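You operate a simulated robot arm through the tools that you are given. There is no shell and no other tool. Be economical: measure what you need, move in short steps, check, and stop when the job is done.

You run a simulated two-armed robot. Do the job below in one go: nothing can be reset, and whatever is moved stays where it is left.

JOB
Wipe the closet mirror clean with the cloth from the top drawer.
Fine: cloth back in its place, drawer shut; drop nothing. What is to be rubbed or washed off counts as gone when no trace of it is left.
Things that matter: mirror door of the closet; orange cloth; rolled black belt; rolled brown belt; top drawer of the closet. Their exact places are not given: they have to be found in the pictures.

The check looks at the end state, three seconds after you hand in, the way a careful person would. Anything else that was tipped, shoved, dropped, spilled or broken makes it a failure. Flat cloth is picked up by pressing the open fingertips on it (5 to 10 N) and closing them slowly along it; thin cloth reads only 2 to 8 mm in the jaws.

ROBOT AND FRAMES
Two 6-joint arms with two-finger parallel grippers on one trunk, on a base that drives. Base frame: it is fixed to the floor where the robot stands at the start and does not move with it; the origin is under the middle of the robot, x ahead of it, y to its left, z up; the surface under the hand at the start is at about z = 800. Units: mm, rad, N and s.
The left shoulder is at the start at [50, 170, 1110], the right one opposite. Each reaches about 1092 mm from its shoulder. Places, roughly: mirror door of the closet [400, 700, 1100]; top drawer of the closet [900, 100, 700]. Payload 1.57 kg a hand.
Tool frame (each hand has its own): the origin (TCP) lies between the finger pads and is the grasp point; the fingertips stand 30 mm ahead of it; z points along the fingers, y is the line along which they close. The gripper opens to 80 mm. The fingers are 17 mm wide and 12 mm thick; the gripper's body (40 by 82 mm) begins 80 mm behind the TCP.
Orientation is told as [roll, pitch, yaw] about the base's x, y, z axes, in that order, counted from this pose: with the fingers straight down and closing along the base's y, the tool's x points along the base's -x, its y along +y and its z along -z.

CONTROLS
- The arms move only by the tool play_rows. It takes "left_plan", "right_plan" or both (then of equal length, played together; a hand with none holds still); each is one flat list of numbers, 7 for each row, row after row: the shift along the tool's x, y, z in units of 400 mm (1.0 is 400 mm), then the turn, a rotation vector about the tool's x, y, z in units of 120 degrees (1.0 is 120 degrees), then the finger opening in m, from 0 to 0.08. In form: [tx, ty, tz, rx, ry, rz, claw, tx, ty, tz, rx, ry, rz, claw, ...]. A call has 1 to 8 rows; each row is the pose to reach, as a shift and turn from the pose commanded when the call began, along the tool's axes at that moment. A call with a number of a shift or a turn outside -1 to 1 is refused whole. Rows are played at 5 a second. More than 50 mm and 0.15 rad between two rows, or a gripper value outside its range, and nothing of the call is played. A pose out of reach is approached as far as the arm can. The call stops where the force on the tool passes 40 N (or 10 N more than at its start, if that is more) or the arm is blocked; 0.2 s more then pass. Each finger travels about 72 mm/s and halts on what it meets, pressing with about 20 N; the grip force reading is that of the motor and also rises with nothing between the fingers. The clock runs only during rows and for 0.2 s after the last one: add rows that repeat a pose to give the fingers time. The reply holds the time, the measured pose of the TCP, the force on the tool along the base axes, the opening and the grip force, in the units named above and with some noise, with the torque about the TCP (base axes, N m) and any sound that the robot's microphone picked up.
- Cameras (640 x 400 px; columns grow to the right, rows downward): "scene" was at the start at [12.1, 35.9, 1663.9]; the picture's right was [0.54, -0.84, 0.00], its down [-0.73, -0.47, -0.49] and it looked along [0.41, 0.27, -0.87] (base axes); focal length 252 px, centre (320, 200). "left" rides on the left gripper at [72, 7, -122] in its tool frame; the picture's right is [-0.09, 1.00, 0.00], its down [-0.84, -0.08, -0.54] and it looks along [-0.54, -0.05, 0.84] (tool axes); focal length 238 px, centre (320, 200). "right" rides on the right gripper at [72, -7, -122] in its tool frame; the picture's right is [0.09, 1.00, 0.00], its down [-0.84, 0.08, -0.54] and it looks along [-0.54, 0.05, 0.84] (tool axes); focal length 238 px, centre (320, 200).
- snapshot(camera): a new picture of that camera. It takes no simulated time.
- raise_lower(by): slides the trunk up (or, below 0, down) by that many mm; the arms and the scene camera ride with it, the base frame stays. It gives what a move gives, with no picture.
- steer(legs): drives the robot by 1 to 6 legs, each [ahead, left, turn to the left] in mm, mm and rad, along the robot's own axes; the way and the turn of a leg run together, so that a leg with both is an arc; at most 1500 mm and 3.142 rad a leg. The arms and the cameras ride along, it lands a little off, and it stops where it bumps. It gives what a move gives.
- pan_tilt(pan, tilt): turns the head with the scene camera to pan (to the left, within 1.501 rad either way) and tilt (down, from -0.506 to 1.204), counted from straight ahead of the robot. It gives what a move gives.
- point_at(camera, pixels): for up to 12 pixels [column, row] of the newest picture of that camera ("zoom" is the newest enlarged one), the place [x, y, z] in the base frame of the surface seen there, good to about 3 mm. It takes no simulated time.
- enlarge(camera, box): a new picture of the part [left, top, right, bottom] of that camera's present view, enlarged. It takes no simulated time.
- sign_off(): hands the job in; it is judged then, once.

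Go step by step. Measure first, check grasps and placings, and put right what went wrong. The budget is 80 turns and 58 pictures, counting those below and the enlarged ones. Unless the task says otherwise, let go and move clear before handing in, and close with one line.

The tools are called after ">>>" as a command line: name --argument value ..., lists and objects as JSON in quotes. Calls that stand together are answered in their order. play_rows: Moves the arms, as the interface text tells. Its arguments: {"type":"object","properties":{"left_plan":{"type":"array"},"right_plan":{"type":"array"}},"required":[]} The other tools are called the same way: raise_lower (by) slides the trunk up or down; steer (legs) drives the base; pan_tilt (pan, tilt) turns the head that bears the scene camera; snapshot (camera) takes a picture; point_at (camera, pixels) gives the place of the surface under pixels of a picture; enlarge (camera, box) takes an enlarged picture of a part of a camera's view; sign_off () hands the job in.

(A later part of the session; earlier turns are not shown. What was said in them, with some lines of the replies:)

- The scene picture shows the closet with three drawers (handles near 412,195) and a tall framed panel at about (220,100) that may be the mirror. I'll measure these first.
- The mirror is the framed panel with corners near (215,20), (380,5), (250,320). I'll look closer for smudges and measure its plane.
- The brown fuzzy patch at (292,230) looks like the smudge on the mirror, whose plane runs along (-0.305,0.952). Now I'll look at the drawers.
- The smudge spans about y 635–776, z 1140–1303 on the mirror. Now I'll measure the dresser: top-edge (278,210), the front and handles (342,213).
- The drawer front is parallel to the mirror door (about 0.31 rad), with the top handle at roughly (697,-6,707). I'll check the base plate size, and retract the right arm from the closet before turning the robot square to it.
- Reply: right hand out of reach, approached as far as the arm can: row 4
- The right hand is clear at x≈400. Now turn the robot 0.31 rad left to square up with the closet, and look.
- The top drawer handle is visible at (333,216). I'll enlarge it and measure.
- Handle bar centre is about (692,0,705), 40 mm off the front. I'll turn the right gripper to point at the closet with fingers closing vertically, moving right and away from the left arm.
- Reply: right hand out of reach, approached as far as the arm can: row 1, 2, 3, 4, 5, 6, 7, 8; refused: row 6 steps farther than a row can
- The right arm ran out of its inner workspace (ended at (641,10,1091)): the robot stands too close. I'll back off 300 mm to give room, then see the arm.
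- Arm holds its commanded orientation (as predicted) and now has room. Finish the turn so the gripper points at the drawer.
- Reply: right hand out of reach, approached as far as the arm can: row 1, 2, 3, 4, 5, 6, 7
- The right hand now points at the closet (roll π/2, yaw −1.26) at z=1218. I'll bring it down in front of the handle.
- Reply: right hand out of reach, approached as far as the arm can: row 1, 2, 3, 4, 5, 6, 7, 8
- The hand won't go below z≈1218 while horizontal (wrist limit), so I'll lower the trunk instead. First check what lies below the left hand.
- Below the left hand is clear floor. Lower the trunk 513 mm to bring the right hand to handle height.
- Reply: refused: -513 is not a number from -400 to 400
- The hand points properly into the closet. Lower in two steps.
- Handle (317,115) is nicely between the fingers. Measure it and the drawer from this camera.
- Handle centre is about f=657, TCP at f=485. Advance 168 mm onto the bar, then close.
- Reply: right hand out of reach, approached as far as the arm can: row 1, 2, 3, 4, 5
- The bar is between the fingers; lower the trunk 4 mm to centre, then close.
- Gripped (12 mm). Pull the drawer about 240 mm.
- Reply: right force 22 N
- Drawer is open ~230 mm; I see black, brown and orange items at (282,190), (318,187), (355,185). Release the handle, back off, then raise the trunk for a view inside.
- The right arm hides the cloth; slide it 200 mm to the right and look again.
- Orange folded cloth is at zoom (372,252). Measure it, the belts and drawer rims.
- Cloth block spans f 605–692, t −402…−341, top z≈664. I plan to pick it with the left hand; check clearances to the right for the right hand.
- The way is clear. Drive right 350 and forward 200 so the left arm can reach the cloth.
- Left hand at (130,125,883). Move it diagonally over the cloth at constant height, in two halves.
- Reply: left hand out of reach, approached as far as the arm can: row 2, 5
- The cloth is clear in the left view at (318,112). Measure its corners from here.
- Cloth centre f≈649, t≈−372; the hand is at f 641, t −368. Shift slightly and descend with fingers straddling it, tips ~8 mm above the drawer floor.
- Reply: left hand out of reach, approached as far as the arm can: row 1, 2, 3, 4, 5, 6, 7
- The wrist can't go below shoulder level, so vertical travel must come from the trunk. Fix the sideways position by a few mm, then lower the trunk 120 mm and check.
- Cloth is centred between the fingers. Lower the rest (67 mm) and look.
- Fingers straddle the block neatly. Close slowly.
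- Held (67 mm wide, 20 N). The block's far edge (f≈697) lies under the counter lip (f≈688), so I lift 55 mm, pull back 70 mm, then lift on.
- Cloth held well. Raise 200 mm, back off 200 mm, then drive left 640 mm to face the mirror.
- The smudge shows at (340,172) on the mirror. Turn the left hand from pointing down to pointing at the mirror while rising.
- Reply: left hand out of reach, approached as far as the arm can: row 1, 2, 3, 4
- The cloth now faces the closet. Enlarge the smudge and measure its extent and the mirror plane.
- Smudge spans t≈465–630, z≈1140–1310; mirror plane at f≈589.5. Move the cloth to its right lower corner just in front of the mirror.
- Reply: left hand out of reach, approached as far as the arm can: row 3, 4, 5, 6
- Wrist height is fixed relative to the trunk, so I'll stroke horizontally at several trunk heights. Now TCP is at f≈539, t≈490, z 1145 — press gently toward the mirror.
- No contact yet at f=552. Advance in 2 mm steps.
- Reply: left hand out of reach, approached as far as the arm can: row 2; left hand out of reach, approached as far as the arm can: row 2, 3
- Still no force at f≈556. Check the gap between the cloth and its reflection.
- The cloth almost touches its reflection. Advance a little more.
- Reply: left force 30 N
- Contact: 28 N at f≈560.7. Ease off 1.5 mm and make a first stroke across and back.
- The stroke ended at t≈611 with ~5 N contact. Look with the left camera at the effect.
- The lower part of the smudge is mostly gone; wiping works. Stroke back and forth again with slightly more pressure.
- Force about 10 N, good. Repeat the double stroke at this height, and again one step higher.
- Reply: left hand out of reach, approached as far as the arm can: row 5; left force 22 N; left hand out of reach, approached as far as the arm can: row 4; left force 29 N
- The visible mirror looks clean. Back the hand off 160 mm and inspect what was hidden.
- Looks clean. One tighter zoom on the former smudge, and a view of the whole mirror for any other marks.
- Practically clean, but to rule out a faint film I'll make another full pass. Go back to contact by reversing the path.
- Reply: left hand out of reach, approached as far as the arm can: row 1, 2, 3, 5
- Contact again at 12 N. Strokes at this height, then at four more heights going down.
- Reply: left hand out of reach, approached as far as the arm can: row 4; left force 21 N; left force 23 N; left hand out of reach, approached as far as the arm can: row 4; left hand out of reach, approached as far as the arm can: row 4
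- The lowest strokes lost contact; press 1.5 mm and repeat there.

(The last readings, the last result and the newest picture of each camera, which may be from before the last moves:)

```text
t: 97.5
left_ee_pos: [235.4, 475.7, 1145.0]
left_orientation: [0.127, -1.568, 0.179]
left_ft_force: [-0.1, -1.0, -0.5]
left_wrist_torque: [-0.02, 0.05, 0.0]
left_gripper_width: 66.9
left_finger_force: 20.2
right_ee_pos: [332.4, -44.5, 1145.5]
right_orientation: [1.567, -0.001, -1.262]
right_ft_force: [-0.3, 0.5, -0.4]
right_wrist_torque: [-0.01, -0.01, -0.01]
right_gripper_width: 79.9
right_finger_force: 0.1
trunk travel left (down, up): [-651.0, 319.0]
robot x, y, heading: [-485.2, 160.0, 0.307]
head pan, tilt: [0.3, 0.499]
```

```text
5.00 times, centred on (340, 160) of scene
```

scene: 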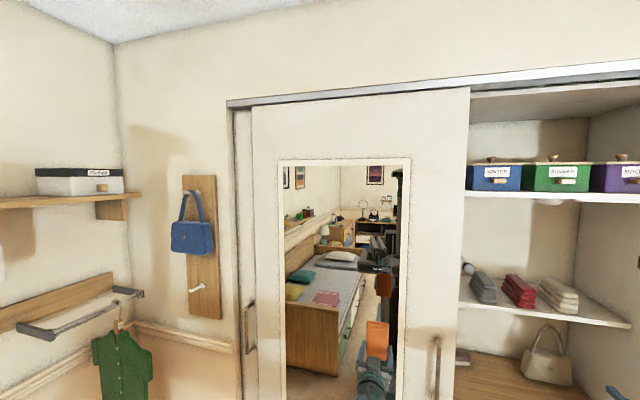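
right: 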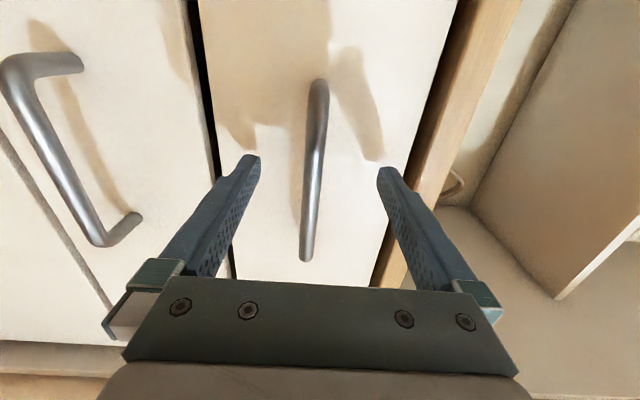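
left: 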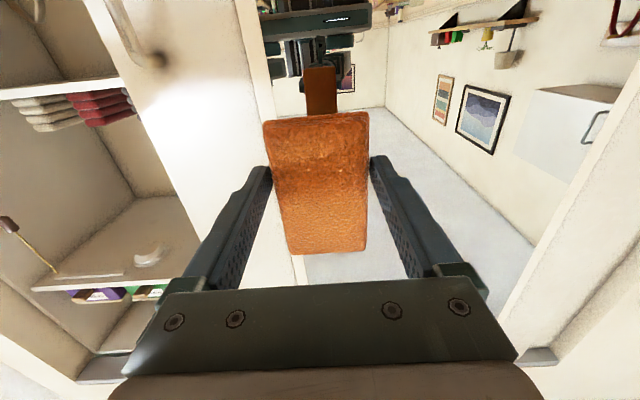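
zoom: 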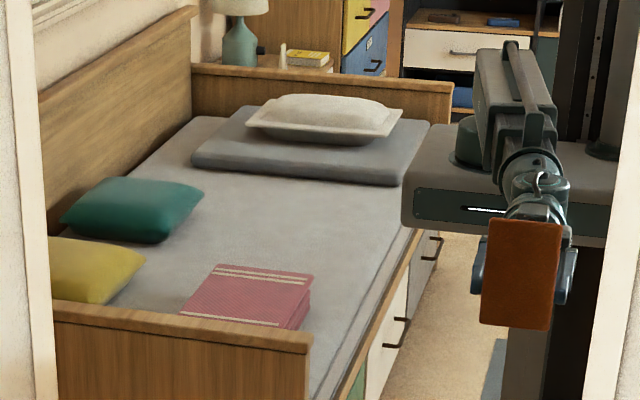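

The mirror is clean with no trace at the former smudge. Now turn the hand back to pointing down.

>>> play_rows --left_plan '[0.0772, 0, 0, 0, 0.0682, 0, 0.03, 0.1528, 0, 0, 0, 0.1364, 0, 0.03, 0.2254, 0, 0, 0, 0.2046, 0, 0.03, 0.2933, 0, 0, 0, 0.2728, 0, 0.03, 0.3552, 0, 0, 0, 0.341, 0, 0.03, 0.41, 0, 0, 0, 0.4092, 0, 0.03, 0.4565, 0, 0, 0, 0.4774, 0, 0.03, 0.4936, 0, 0, 0, 0.5456, 0, 0.03]'

>>> play_rows --left_plan '[0.0112, 0, 0.0246, 0, 0.0682, 0, 0.03, 0.018, 0, 0.0396, 0, 0.1364, 0, 0.03, 0.0204, 0, 0.0446, 0, 0.2044, 0, 0.03, 0.0204, 0, 0.0446, 0, 0.2044, 0, 0.03]'

>>> steer --legs '[[0, -640, 0]]'

```text
t: 99.3
left_ee_pos: [232.9, 474.9, 944.6]
left_orientation: [0.0, -0.426, 0.304]
left_ft_force: [-0.2, 0.3, 0.1]
left_wrist_torque: [-0.03, -0.01, -0.04]
left_gripper_width: 66.9
left_finger_force: 19.3
left hand out of reach, approached as far as the arm can: row 6, 7, 8
right_ee_pos: [331.8, -43.9, 1143.7]
right_orientation: [1.567, 0.001, -1.261]
right_ft_force: [0.2, -0.2, 0.3]
right_wrist_torque: [0.01, -0.01, 0.0]
right_gripper_width: 80.0
right_finger_force: 0.0
trunk travel left (down, up): [-651.0, 319.0]
robot x, y, heading: [-484.2, 164.1, 0.308]
head pan, tilt: [0.3, 0.499]
```

```text
t: 100.3
left_ee_pos: [230.4, 474.7, 926.2]
left_orientation: [-0.001, 0.004, 0.306]
left_ft_force: [0.0, 0.5, -0.9]
left_wrist_torque: [0.01, 0.03, 0.02]
left_gripper_width: 66.9
left_finger_force: 19.7
right_ee_pos: [332.8, -42.2, 1145.1]
right_orientation: [1.568, 0.0, -1.262]
right_ft_force: [0.7, 0.5, -0.5]
right_wrist_torque: [0.01, 0.01, 0.0]
right_gripper_width: 79.9
right_finger_force: 0.1
trunk travel left (down, up): [-651.0, 319.0]
robot x, y, heading: [-485.1, 161.2, 0.307]
head pan, tilt: [0.3, 0.499]
```

```text
t: 103.9
left_ee_pos: [422.1, -116.3, 926.6]
left_orientation: [0.001, 0.003, 0.322]
left_ft_force: [-0.1, -0.3, -0.6]
left_wrist_torque: [-0.04, 0.02, 0.02]
left_gripper_width: 66.9
left_finger_force: 20.1
right_ee_pos: [531.2, -632.2, 1144.1]
right_orientation: [1.568, -0.001, -1.248]
right_ft_force: [-0.4, 0.8, -0.1]
right_wrist_torque: [0.03, 0.01, -0.02]
right_gripper_width: 80.0
right_finger_force: 0.0
trunk travel left (down, up): [-651.0, 319.0]
robot x, y, heading: [-287.7, -434.8, 0.32]
head pan, tilt: [0.3, 0.499]
```

Heading drifted to 0.32; drive forward 200 with a −0.015 rad correction.

>>> steer --legs '[[200, 0, -0.015]]'

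```text
t: 105.5
left_ee_pos: [615.4, -66.9, 924.5]
left_orientation: [0.0, 0.002, 0.305]
left_ft_force: [-0.5, -0.4, 0.4]
left_wrist_torque: [0.0, 0.04, 0.04]
left_gripper_width: 66.8
left_finger_force: 20.1
right_ee_pos: [715.5, -585.3, 1144.1]
right_orientation: [1.566, 0.001, -1.263]
right_ft_force: [-0.1, -0.7, 0.1]
right_wrist_torque: [-0.01, 0.0, -0.01]
right_gripper_width: 79.9
right_finger_force: 0.0
trunk travel left (down, up): [-651.0, 319.0]
robot x, y, heading: [-96.9, -380.2, 0.302]
head pan, tilt: [0.3, 0.499]
```

Move the hand 117 mm right over the waypoint used before, then check by camera.

>>> play_rows --left_plan '[0, -0.1, 0, 0, 0, 0, 0.03, 0.0025, -0.2, 0, 0, 0, 0, 0.03, 0.0025, -0.293, 0, 0, -0.0019, 0, 0.03, 0.0025, -0.293, 0, 0, -0.0019, 0, 0.03]'

>>> snapshot --camera "left"

```text
t: 106.5
left_ee_pos: [650.5, -177.0, 925.7]
left_orientation: [0.001, -0.001, 0.306]
left_ft_force: [-0.5, 0.1, -0.5]
left_wrist_torque: [-0.03, 0.01, 0.02]
left_gripper_width: 67.1
left_finger_force: 19.9
left hand out of reach, approached as far as the arm can: row 1
right_ee_pos: [713.5, -584.3, 1144.4]
right_orientation: [1.568, 0.001, -1.265]
right_ft_force: [0.0, -0.3, -0.5]
right_wrist_torque: [-0.03, 0.01, 0.0]
right_gripper_width: 79.9
right_finger_force: 0.1
trunk travel left (down, up): [-651.0, 319.0]
robot x, y, heading: [-99.0, -380.0, 0.303]
head pan, tilt: [0.3, 0.499]
```

```text
16 pictures are left
```

left: 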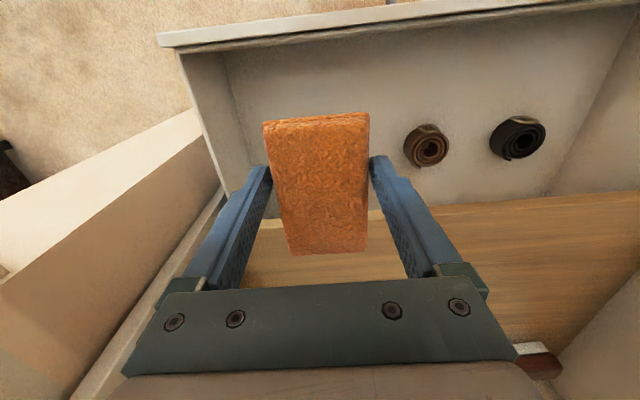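

Positioned at the waypoint; drawer and belts undisturbed. Lower 200 into the drawer, then move 72 mm forward as at pick-up.

>>> raise_lower --by -200

>>> play_rows --left_plan '[-0.06, -0.002, 0, 0, 0, 0, 0.03, -0.12, -0.003, 0, 0, 0, 0, 0.03, -0.175, -0.004, 0, 0, 0, 0, 0.03, -0.175, -0.004, 0, 0, 0, 0, 0.03]'

>>> raise_lower --by -47

>>> snapshot --camera "left"

```text
t: 108.6
left_ee_pos: [649.2, -177.3, 725.6]
left_orientation: [0.0, -0.001, 0.306]
left_ft_force: [0.1, 0.4, -0.4]
left_wrist_torque: [0.02, -0.02, 0.04]
left_gripper_width: 67.0
left_finger_force: 19.9
right_ee_pos: [714.8, -585.1, 945.3]
right_orientation: [1.566, 0.0, -1.263]
right_ft_force: [-0.7, 0.2, -0.3]
right_wrist_torque: [0.01, 0.0, -0.02]
right_gripper_width: 80.2
right_finger_force: 0.0
trunk travel left (down, up): [-451.0, 519.0]
robot x, y, heading: [-99.5, -379.8, 0.303]
head pan, tilt: [0.3, 0.499]
```

```text
t: 109.6
left_ee_pos: [715.5, -159.7, 725.9]
left_orientation: [-0.001, -0.002, 0.305]
left_ft_force: [-0.2, 0.9, -0.3]
left_wrist_torque: [0.0, -0.01, 0.04]
left_gripper_width: 67.1
left_finger_force: 20.2
right_ee_pos: [715.0, -585.9, 944.9]
right_orientation: [1.567, 0.0, -1.265]
right_ft_force: [-0.8, 0.2, -0.3]
right_wrist_torque: [0.0, -0.01, 0.01]
right_gripper_width: 80.1
right_finger_force: 0.2
trunk travel left (down, up): [-451.0, 519.0]
robot x, y, heading: [-100.4, -375.4, 0.305]
head pan, tilt: [0.3, 0.499]
```

```text
t: 110.5
left_ee_pos: [715.7, -159.7, 678.4]
left_orientation: [0.0, -0.001, 0.306]
left_ft_force: [-0.2, -0.5, -0.2]
left_wrist_torque: [-0.02, 0.01, -0.03]
left_gripper_width: 67.0
left_finger_force: 20.4
right_ee_pos: [714.3, -585.5, 897.5]
right_orientation: [1.567, 0.001, -1.263]
right_ft_force: [0.0, -0.1, 0.0]
right_wrist_torque: [0.02, -0.01, -0.03]
right_gripper_width: 80.0
right_finger_force: 0.1
trunk travel left (down, up): [-404.0, 566.0]
robot x, y, heading: [-104.3, -378.1, 0.306]
head pan, tilt: [0.3, 0.499]
```

```text
15 pictures are left
```

left: 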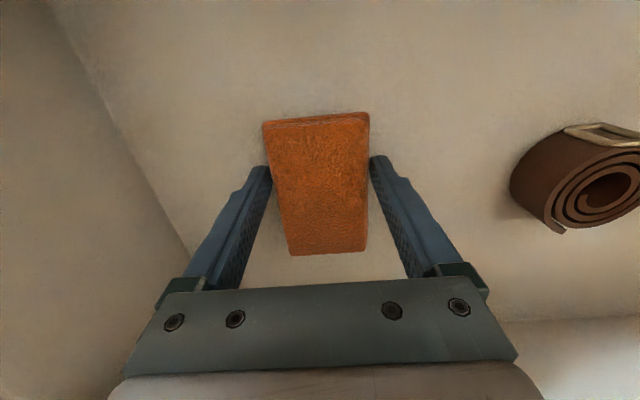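

Nearly exact original spot (4 mm short in x). Nudge and lower in small steps to feel the drawer floor.

>>> play_rows --left_plan '[-0.011, 0.001, 0, 0, 0, 0, 0.03, -0.011, 0.001, 0, 0, 0, 0, 0.03]'

>>> raise_lower --by -3

>>> raise_lower --by -2

```text
t: 111.1
left_ee_pos: [720.4, -158.6, 678.4]
left_orientation: [0.001, -0.003, 0.306]
left_ft_force: [-0.5, -0.3, 0.2]
left_wrist_torque: [0.01, 0.03, -0.02]
left_gripper_width: 66.9
left_finger_force: 19.4
right_ee_pos: [715.3, -583.1, 896.8]
right_orientation: [1.569, 0.0, -1.263]
right_ft_force: [-0.1, 0.3, -0.7]
right_wrist_torque: [0.02, 0.02, 0.01]
right_gripper_width: 79.9
right_finger_force: 0.1
trunk travel left (down, up): [-404.0, 566.0]
robot x, y, heading: [-105.0, -376.3, 0.309]
head pan, tilt: [0.3, 0.499]
```

```text
t: 111.6
left_ee_pos: [720.6, -156.9, 675.8]
left_orientation: [-0.001, -0.002, 0.307]
left_ft_force: [0.1, -0.3, -0.3]
left_wrist_torque: [-0.03, -0.01, -0.01]
left_gripper_width: 66.8
left_finger_force: 20.2
right_ee_pos: [715.4, -584.3, 894.4]
right_orientation: [1.566, 0.0, -1.263]
right_ft_force: [0.4, 0.5, 0.4]
right_wrist_torque: [0.03, -0.01, -0.01]
right_gripper_width: 80.0
right_finger_force: 0.0
trunk travel left (down, up): [-401.0, 569.0]
robot x, y, heading: [-103.3, -374.7, 0.305]
head pan, tilt: [0.3, 0.499]
```

```text
t: 112.2
left_ee_pos: [719.4, -158.5, 673.9]
left_orientation: [0.001, -0.002, 0.306]
left_ft_force: [0.2, -0.2, -0.3]
left_wrist_torque: [0.0, 0.06, -0.03]
left_gripper_width: 67.0
left_finger_force: 19.9
right_ee_pos: [715.2, -585.5, 892.7]
right_orientation: [1.566, 0.0, -1.264]
right_ft_force: [-0.5, -0.4, 1.0]
right_wrist_torque: [-0.03, -0.03, 0.0]
right_gripper_width: 79.8
right_finger_force: 0.1
trunk travel left (down, up): [-399.0, 571.0]
robot x, y, heading: [-102.3, -376.3, 0.311]
head pan, tilt: [0.3, 0.499]
```

No floor contact yet, so the cloth has been pushed back slightly in the grip. Continue down in 2 mm steps.

>>> raise_lower --by -2

>>> raise_lower --by -1.5

>>> raise_lower --by -1

```text
t: 112.7
left_ee_pos: [719.4, -159.0, 672.5]
left_orientation: [-0.001, -0.002, 0.306]
left_ft_force: [-0.2, -0.2, 7.0]
left_wrist_torque: [-0.12, 0.22, 0.0]
left_gripper_width: 67.1
left_finger_force: 19.4
right_ee_pos: [715.0, -585.6, 892.4]
right_orientation: [1.568, 0.0, -1.264]
right_ft_force: [0.7, -0.7, -0.2]
right_wrist_torque: [0.03, -0.01, -0.01]
right_gripper_width: 79.8
right_finger_force: 0.0
trunk travel left (down, up): [-397.0, 573.0]
robot x, y, heading: [-99.5, -379.9, 0.304]
head pan, tilt: [0.3, 0.499]
```

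```text
t: 113.2
left_ee_pos: [717.4, -158.7, 672.7]
left_orientation: [0.0, -0.004, 0.305]
left_ft_force: [1.1, -0.1, 23.7]
left_wrist_torque: [-0.11, 0.1, 0.0]
left_gripper_width: 67.3
left_finger_force: 20.2
right_ee_pos: [712.3, -585.1, 891.2]
right_orientation: [1.569, 0.002, -1.263]
right_ft_force: [-0.1, -0.3, -1.1]
right_wrist_torque: [-0.02, 0.0, -0.01]
right_gripper_width: 79.9
right_finger_force: 0.0
trunk travel left (down, up): [-395.0, 575.0]
robot x, y, heading: [-102.5, -375.6, 0.308]
head pan, tilt: [0.3, 0.499]
```

```text
t: 113.7
left_ee_pos: [719.7, -159.5, 671.2]
left_orientation: [0.0, -0.003, 0.306]
left_ft_force: [0.5, 0.5, 28.1]
left_wrist_torque: [0.03, -0.03, -0.02]
left_gripper_width: 67.0
left_finger_force: 19.8
right_ee_pos: [712.3, -586.5, 890.6]
right_orientation: [1.569, -0.002, -1.265]
right_ft_force: [0.7, 0.4, 0.2]
right_wrist_torque: [0.01, -0.02, 0.0]
right_gripper_width: 79.9
right_finger_force: 0.0
trunk travel left (down, up): [-394.0, 576.0]
robot x, y, heading: [-102.7, -378.6, 0.306]
head pan, tilt: [0.3, 0.499]
```

Cloth rests on the floor. Ease up 1.5 mm, open slowly, then lift 50 mm straight up.

>>> raise_lower --by 2

>>> play_rows --left_plan '[0, 0, 0, 0, 0, 0, 0.067, 0, 0, 0, 0, 0, 0, 0.07, 0, 0, 0, 0, 0, 0, 0.075, 0, 0, 0, 0, 0, 0, 0.08, 0, 0, 0, 0, 0, 0, 0.08]'

>>> raise_lower --by 60

>>> snapshot --camera "left"

```text
t: 114.2
left_ee_pos: [719.1, -157.8, 670.4]
left_orientation: [-0.001, -0.001, 0.307]
left_ft_force: [-0.6, -0.7, 5.8]
left_wrist_torque: [0.02, -0.07, 0.03]
left_gripper_width: 67.1
left_finger_force: 19.3
right_ee_pos: [715.4, -584.1, 890.3]
right_orientation: [1.566, -0.002, -1.264]
right_ft_force: [0.5, 0.3, -0.1]
right_wrist_torque: [-0.02, -0.04, 0.01]
right_gripper_width: 80.1
right_finger_force: 0.0
trunk travel left (down, up): [-396.0, 574.0]
robot x, y, heading: [-101.9, -378.7, 0.307]
head pan, tilt: [0.3, 0.499]
```

```text
t: 115.4
left_ee_pos: [720.0, -158.3, 671.5]
left_orientation: [-0.001, 0.0, 0.306]
left_ft_force: [0.1, 0.2, 0.9]
left_wrist_torque: [0.01, 0.06, 0.01]
left_gripper_width: 79.8
left_finger_force: 0.1
right_ee_pos: [715.6, -584.7, 889.4]
right_orientation: [1.568, 0.001, -1.264]
right_ft_force: [-0.5, -0.2, -0.3]
right_wrist_torque: [-0.01, 0.0, 0.03]
right_gripper_width: 79.8
right_finger_force: 0.1
trunk travel left (down, up): [-396.0, 574.0]
robot x, y, heading: [-100.7, -377.8, 0.305]
head pan, tilt: [0.3, 0.499]
```

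```text
t: 116.4
left_ee_pos: [720.4, -158.0, 732.4]
left_orientation: [-0.001, 0.0, 0.306]
left_ft_force: [0.4, 0.7, 0.7]
left_wrist_torque: [-0.02, 0.01, 0.0]
left_gripper_width: 80.1
left_finger_force: 0.0
right_ee_pos: [713.9, -585.4, 950.8]
right_orientation: [1.567, -0.002, -1.265]
right_ft_force: [0.0, -0.3, -0.3]
right_wrist_torque: [-0.02, 0.02, -0.01]
right_gripper_width: 79.9
right_finger_force: 0.0
trunk travel left (down, up): [-456.0, 514.0]
robot x, y, heading: [-101.4, -377.6, 0.307]
head pan, tilt: [0.3, 0.499]
```

```text
14 pictures are left
```

left: 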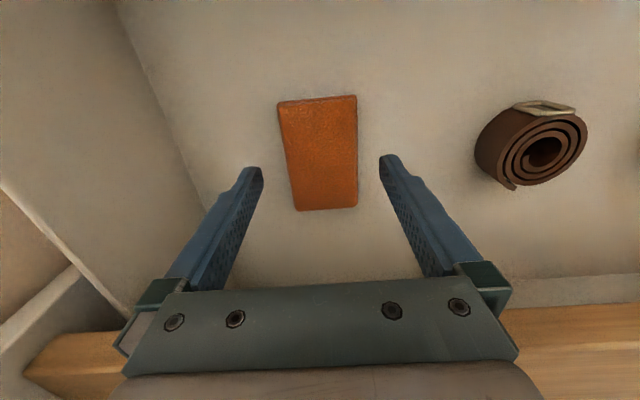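

The cloth lies flat in its old place. Raise clear, back away, retract the left arm.

>>> raise_lower --by 190

>>> steer --legs '[[-250, 0, 0]]'

>>> play_rows --left_plan '[0.1, 0.07, 0, 0, 0, 0, 0.08, 0.2, 0.14, 0, 0, 0, 0, 0.08, 0.3, 0.21, 0, 0, 0, 0, 0.08, 0.4, 0.28, 0, 0, 0, 0, 0.08, 0.5, 0.35, 0, 0, 0, 0, 0.08, 0.6, 0.42, 0, 0, 0, 0, 0.08, 0.7, 0.49, 0, 0, 0, 0, 0.08, 0.8, 0.56, 0, 0, 0, 0, 0.08]'

>>> steer --legs '[[0, 569, 0]]'

>>> pan_tilt --pan -0.2 --tilt 0.7

>>> snapshot --camera "scene"

```text
t: 118.5
left_ee_pos: [720.3, -157.2, 920.8]
left_orientation: [0.0, -0.001, 0.306]
left_ft_force: [-0.3, 0.0, 0.6]
left_wrist_torque: [0.03, 0.02, -0.01]
left_gripper_width: 80.0
left_finger_force: 0.1
right_ee_pos: [714.6, -584.4, 1139.5]
right_orientation: [1.568, -0.001, -1.265]
right_ft_force: [0.0, 0.1, 0.1]
right_wrist_torque: [-0.01, -0.01, 0.03]
right_gripper_width: 80.1
right_finger_force: 0.1
trunk travel left (down, up): [-646.0, 324.0]
robot x, y, heading: [-99.9, -378.0, 0.306]
head pan, tilt: [0.3, 0.499]
```

```text
t: 120.3
left_ee_pos: [486.3, -234.4, 922.2]
left_orientation: [-0.001, -0.001, 0.303]
left_ft_force: [-0.1, 0.4, -0.2]
left_wrist_torque: [0.0, 0.01, 0.02]
left_gripper_width: 80.1
left_finger_force: 0.0
right_ee_pos: [480.3, -659.1, 1141.3]
right_orientation: [1.568, 0.001, -1.265]
right_ft_force: [-0.2, 0.7, 0.1]
right_wrist_torque: [0.0, 0.03, 0.05]
right_gripper_width: 80.2
right_finger_force: 0.0
trunk travel left (down, up): [-646.0, 324.0]
robot x, y, heading: [-333.8, -448.7, 0.304]
head pan, tilt: [0.3, 0.499]
```

```text
t: 122.1
left_ee_pos: [113.4, -111.6, 922.1]
left_orientation: [0.001, -0.002, 0.303]
left_ft_force: [0.9, -1.5, -0.9]
left_wrist_torque: [0.0, -0.02, 0.0]
left_gripper_width: 79.8
left_finger_force: 0.0
left hand out of reach, approached as far as the arm can: row 8
right_ee_pos: [479.6, -658.8, 1140.8]
right_orientation: [1.567, -0.001, -1.266]
right_ft_force: [0.1, 0.7, -0.5]
right_wrist_torque: [-0.01, -0.03, 0.02]
right_gripper_width: 80.0
right_finger_force: 0.0
trunk travel left (down, up): [-646.0, 324.0]
robot x, y, heading: [-334.7, -452.6, 0.296]
head pan, tilt: [0.3, 0.499]
```

```text
t: 125.4
left_ee_pos: [-70.8, 447.6, 920.6]
left_orientation: [0.0, -0.003, 0.324]
left_ft_force: [0.0, 1.0, 0.8]
left_wrist_torque: [0.0, 0.0, -0.02]
left_gripper_width: 80.1
left_finger_force: 0.0
right_ee_pos: [307.1, -94.1, 1140.7]
right_orientation: [1.566, 0.0, -1.247]
right_ft_force: [0.5, -1.0, 0.3]
right_wrist_torque: [0.0, -0.02, -0.01]
right_gripper_width: 79.9
right_finger_force: 0.0
trunk travel left (down, up): [-646.0, 324.0]
robot x, y, heading: [-512.8, 99.3, 0.327]
head pan, tilt: [0.3, 0.499]
```

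```text
t: 126.3
left_ee_pos: [-70.3, 446.7, 920.6]
left_orientation: [-0.001, -0.003, 0.323]
left_ft_force: [0.1, -0.1, 1.0]
left_wrist_torque: [0.03, 0.03, 0.04]
left_gripper_width: 80.2
left_finger_force: 0.0
right_ee_pos: [306.4, -93.7, 1140.2]
right_orientation: [1.567, 0.0, -1.245]
right_ft_force: [-0.1, -0.1, -0.6]
right_wrist_torque: [-0.01, 0.0, -0.05]
right_gripper_width: 80.0
right_finger_force: 0.0
trunk travel left (down, up): [-646.0, 324.0]
robot x, y, heading: [-515.2, 103.1, 0.322]
head pan, tilt: [-0.201, 0.7]
```

```text
13 pictures are left
```

scene: 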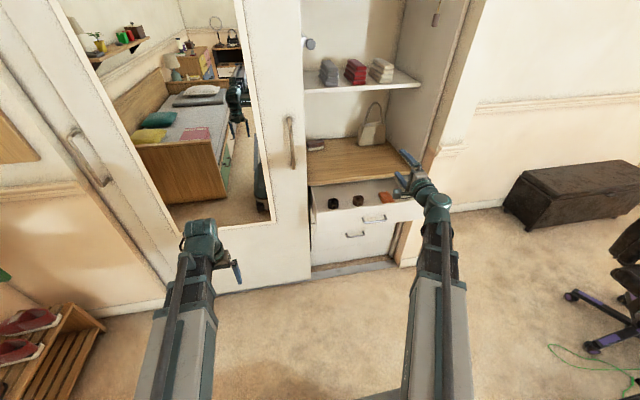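

The mirror is clean from this angle too. Correct heading and sideways offset, close the right fingers, and lower to z≈735 (drawer front above the handle).

>>> steer --legs '[[0, -13, -0.014]]'

>>> play_rows --right_plan '[0, 0, 0, 0, 0, 0, 0.05, 0, 0, 0, 0, 0, 0, 0.02, 0, 0, 0, 0, 0, 0, 0.0, 0, 0, 0, 0, 0, 0, 0.0, 0, 0, 0, 0, 0, 0, 0.0]'

>>> raise_lower --by -395

>>> snapshot --camera "right"

```text
t: 127.1
left_ee_pos: [-61.4, 428.4, 921.2]
left_orientation: [0.001, -0.002, 0.308]
left_ft_force: [-0.3, 0.6, -0.1]
left_wrist_torque: [0.01, -0.01, 0.02]
left_gripper_width: 80.1
left_finger_force: 0.1
right_ee_pos: [306.3, -119.4, 1140.3]
right_orientation: [1.569, 0.0, -1.259]
right_ft_force: [0.0, -0.6, 0.6]
right_wrist_torque: [-0.02, 0.02, -0.02]
right_gripper_width: 79.8
right_finger_force: 0.1
trunk travel left (down, up): [-646.0, 324.0]
robot x, y, heading: [-507.2, 82.2, 0.316]
head pan, tilt: [-0.201, 0.7]
```

```text
t: 128.3
left_ee_pos: [-60.7, 429.2, 922.3]
left_orientation: [-0.001, -0.001, 0.31]
left_ft_force: [0.0, 0.1, 0.5]
left_wrist_torque: [-0.02, 0.04, 0.02]
left_gripper_width: 80.1
left_finger_force: 0.2
right_ee_pos: [307.4, -117.3, 1140.6]
right_orientation: [1.568, 0.001, -1.26]
right_ft_force: [-0.1, 0.4, 0.5]
right_wrist_torque: [0.0, -0.01, -0.03]
right_gripper_width: 0.1
right_finger_force: 19.9
trunk travel left (down, up): [-646.0, 324.0]
robot x, y, heading: [-510.3, 87.1, 0.315]
head pan, tilt: [-0.201, 0.7]
```

```text
t: 132.1
left_ee_pos: [-61.3, 428.5, 526.1]
left_orientation: [0.0, -0.002, 0.309]
left_ft_force: [0.5, -0.2, -0.3]
left_wrist_torque: [-0.01, 0.03, 0.01]
left_gripper_width: 79.9
left_finger_force: 0.1
right_ee_pos: [307.1, -118.3, 746.0]
right_orientation: [1.567, 0.001, -1.259]
right_ft_force: [-0.1, -1.1, -0.6]
right_wrist_torque: [0.02, -0.03, 0.01]
right_gripper_width: 0.1
right_finger_force: 20.4
trunk travel left (down, up): [-251.0, 719.0]
robot x, y, heading: [-509.2, 86.0, 0.311]
head pan, tilt: [-0.201, 0.7]
```

```text
12 pictures are left
```

right: 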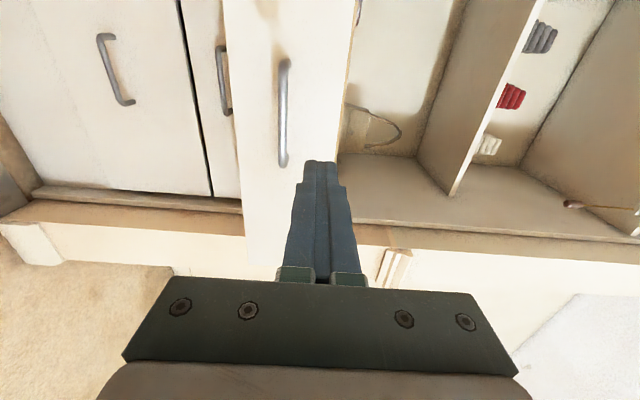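

Fingers closed, above the handle. Lower 9 mm more and drive forward 150 mm.

>>> raise_lower --by -9

>>> steer --legs '[[150, 0, 0]]'

>>> snapshot --camera "right"

```text
t: 132.7
left_ee_pos: [-61.8, 428.9, 517.8]
left_orientation: [0.0, -0.003, 0.309]
left_ft_force: [-0.2, 0.5, 0.3]
left_wrist_torque: [-0.02, 0.03, 0.0]
left_gripper_width: 79.9
left_finger_force: 0.2
right_ee_pos: [307.5, -117.6, 736.7]
right_orientation: [1.568, 0.002, -1.26]
right_ft_force: [0.3, -0.4, -0.2]
right_wrist_torque: [-0.03, 0.0, 0.06]
right_gripper_width: 0.0
right_finger_force: 19.9
trunk travel left (down, up): [-242.0, 728.0]
robot x, y, heading: [-510.2, 82.9, 0.306]
head pan, tilt: [-0.201, 0.7]
```

```text
t: 134.0
left_ee_pos: [81.5, 474.9, 517.4]
left_orientation: [0.0, -0.002, 0.311]
left_ft_force: [-0.5, 0.4, 0.0]
left_wrist_torque: [0.02, 0.01, -0.04]
left_gripper_width: 79.9
left_finger_force: 0.1
right_ee_pos: [450.4, -69.7, 736.0]
right_orientation: [1.569, 0.001, -1.258]
right_ft_force: [0.8, -0.1, -0.7]
right_wrist_torque: [0.01, 0.06, -0.03]
right_gripper_width: 0.2
right_finger_force: 20.4
trunk travel left (down, up): [-242.0, 728.0]
robot x, y, heading: [-363.4, 132.0, 0.313]
head pan, tilt: [-0.201, 0.7]
```

```text
11 pictures are left
```

right: 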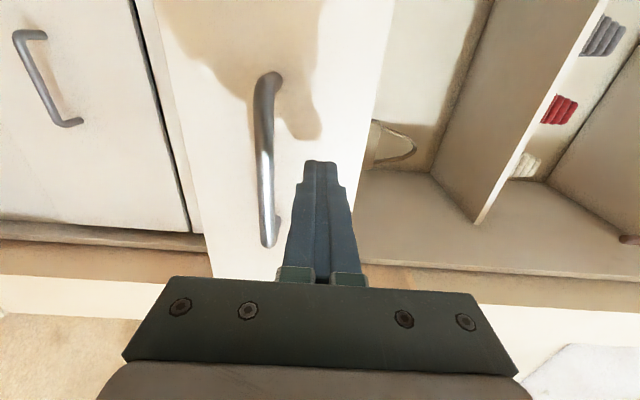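

Tips are ~25 mm from the front, over the handle. Push forward smoothly.

>>> play_rows --right_plan '[0, 0, 0.05, 0, 0, 0, 0, 0, 0, 0.08, 0, 0, 0, 0, 0, 0, 0.14, 0, 0, 0, 0, 0, 0, 0.21, 0, 0, 0, 0, 0, 0, 0.28, 0, 0, 0, 0, 0, 0, 0.35, 0, 0, 0, 0, 0, 0, 0.42, 0, 0, 0, 0, 0, 0, 0.48, 0, 0, 0, 0]'

>>> snapshot --camera "scene"

```text
t: 135.8
left_ee_pos: [80.8, 473.8, 518.9]
left_orientation: [-0.002, -0.002, 0.31]
left_ft_force: [-0.2, -0.4, 1.1]
left_wrist_torque: [0.02, 0.0, -0.01]
left_gripper_width: 80.3
left_finger_force: 0.1
right_ee_pos: [633.0, -11.7, 735.8]
right_orientation: [1.567, 0.0, -1.258]
right_ft_force: [-0.8, 0.0, 0.0]
right_wrist_torque: [0.01, 0.0, 0.01]
right_gripper_width: 0.2
right_finger_force: 19.4
trunk travel left (down, up): [-242.0, 728.0]
robot x, y, heading: [-364.5, 131.2, 0.307]
head pan, tilt: [-0.201, 0.7]
```

```text
10 pictures are left
```

scene: 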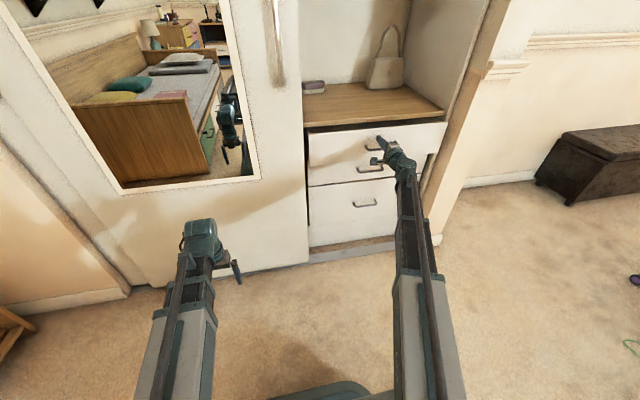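

Drawer nearly shut (tips at f≈629, goal ≈698). Finish slowly.

>>> play_rows --right_plan '[0, 0, 0.05, 0, 0, 0, 0, 0, 0, 0.095, 0, 0, 0, 0, 0, 0, 0.13, 0, 0, 0, 0, 0, 0, 0.155, 0, 0, 0, 0, 0, 0, 0.17, 0, 0, 0, 0, 0, 0, 0.178, 0, 0, 0, 0, 0, 0, 0.183, 0, 0, 0, 0]'

>>> enlarge --camera "scene" --box '[290, 80, 470, 200]'

```text
t: 137.4
left_ee_pos: [81.3, 474.6, 517.2]
left_orientation: [0.0, -0.001, 0.31]
left_ft_force: [-0.4, -1.1, -0.5]
left_wrist_torque: [0.0, -0.01, 0.0]
left_gripper_width: 80.0
left_finger_force: 0.1
right_ee_pos: [701.9, 11.5, 735.8]
right_orientation: [1.565, -0.002, -1.259]
right_ft_force: [-18.5, -1.4, -11.1]
right_wrist_torque: [-0.04, 0.26, -0.02]
right_gripper_width: 0.0
right_finger_force: 20.5
trunk travel left (down, up): [-242.0, 728.0]
robot x, y, heading: [-365.0, 131.8, 0.306]
head pan, tilt: [-0.201, 0.7]
```

```text
3.33 times, centred on (380, 140) of scene
```

zoom: 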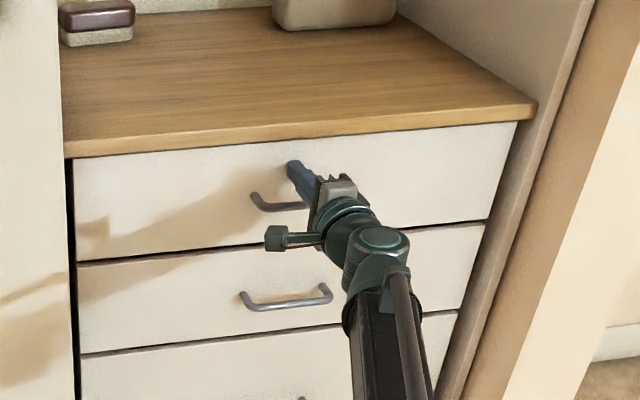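

Hit the end stop (18 N) and the drawer is flush. Withdraw and verify.

>>> play_rows --right_plan '[0, 0, -0.05, 0, 0, 0, 0, 0, 0, -0.15, 0, 0, 0, 0, 0, 0, -0.25, 0, 0, 0, 0, 0, 0, -0.35, 0, 0, 0, 0, 0, 0, -0.45, 0, 0, 0, 0]'

>>> steer --legs '[[-200, 0, 0]]'

>>> raise_lower --by 350

>>> snapshot --camera "scene"

```text
t: 138.6
left_ee_pos: [81.6, 475.2, 517.4]
left_orientation: [0.0, -0.004, 0.309]
left_ft_force: [-0.1, 0.5, -1.8]
left_wrist_torque: [0.02, 0.01, -0.04]
left_gripper_width: 79.8
left_finger_force: 0.1
right_ee_pos: [532.8, -44.7, 736.0]
right_orientation: [1.564, -0.001, -1.258]
right_ft_force: [0.4, 1.1, 0.0]
right_wrist_torque: [-0.05, 0.0, 0.01]
right_gripper_width: 0.1
right_finger_force: 19.9
trunk travel left (down, up): [-242.0, 728.0]
robot x, y, heading: [-366.4, 127.4, 0.309]
head pan, tilt: [-0.201, 0.7]
```

```text
t: 140.2
left_ee_pos: [-116.5, 413.0, 518.5]
left_orientation: [0.0, -0.002, 0.316]
left_ft_force: [0.7, 0.6, 0.0]
left_wrist_torque: [0.0, 0.01, 0.01]
left_gripper_width: 79.9
left_finger_force: 0.1
right_ee_pos: [337.6, -105.6, 734.7]
right_orientation: [1.563, 0.001, -1.255]
right_ft_force: [-0.6, -0.4, 0.1]
right_wrist_torque: [-0.01, 0.0, 0.02]
right_gripper_width: 0.1
right_finger_force: 20.1
trunk travel left (down, up): [-242.0, 728.0]
robot x, y, heading: [-561.3, 69.2, 0.314]
head pan, tilt: [-0.201, 0.7]
```

```text
t: 143.7
left_ee_pos: [-116.3, 412.6, 867.3]
left_orientation: [0.001, -0.001, 0.317]
left_ft_force: [0.0, 0.7, 0.0]
left_wrist_torque: [-0.01, -0.01, 0.05]
left_gripper_width: 80.1
left_finger_force: 0.1
right_ee_pos: [337.1, -105.3, 1085.6]
right_orientation: [1.564, 0.0, -1.254]
right_ft_force: [-0.4, 0.0, 0.8]
right_wrist_torque: [0.03, 0.0, -0.01]
right_gripper_width: 0.0
right_finger_force: 20.3
trunk travel left (down, up): [-592.0, 378.0]
robot x, y, heading: [-562.1, 71.3, 0.316]
head pan, tilt: [-0.201, 0.7]
```

```text
8 pictures are left
```

scene: 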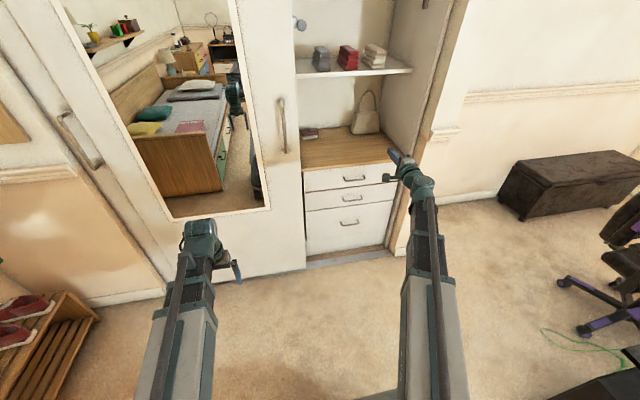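

Drawer looks shut. Check its front against the lower drawers, and zoom once more on the mirror.

>>> enlarge --camera "scene" --box '[100, 0, 260, 130]'

>>> enlarge --camera "scene" --box '[295, 140, 405, 215]'

>>> point_at --camera "zoom" --pixels '[[150, 215], [420, 190], [150, 280], [420, 260], [290, 235], [250, 255]]'

```text
3.08 times, centred on (180, 65) of scene
```

zoom: 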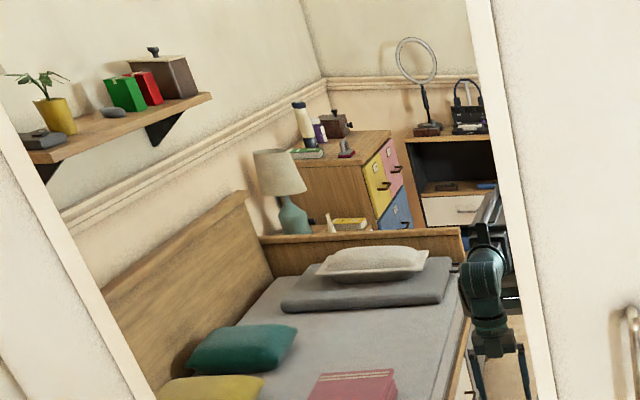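

```text
5.33 times, centred on (350, 178) of scene
```

zoom: 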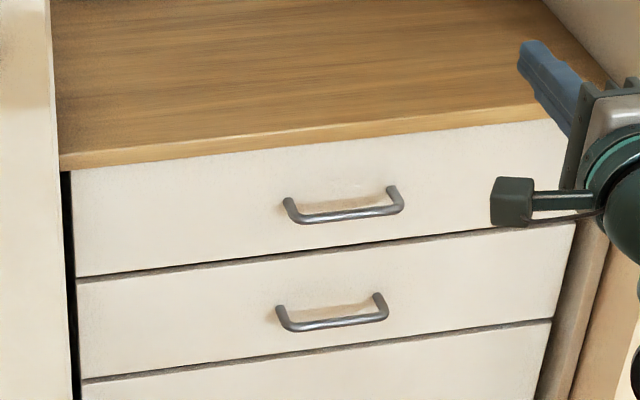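

```text
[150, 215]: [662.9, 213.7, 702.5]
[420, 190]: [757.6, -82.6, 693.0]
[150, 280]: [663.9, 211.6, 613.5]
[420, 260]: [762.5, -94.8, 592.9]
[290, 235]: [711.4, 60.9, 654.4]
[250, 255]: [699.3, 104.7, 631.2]
```

The top drawer's front is flush with the one below it (both at about f≈697), the mirror shows no trace of the smudge, and both hands are empty and clear. I'm handing in.

>>> sign_off

```text
The job is handed in.
```

The mirror is wiped clean, the orange cloth is back in its place in the top drawer, the drawer is shut and nothing was dropped.
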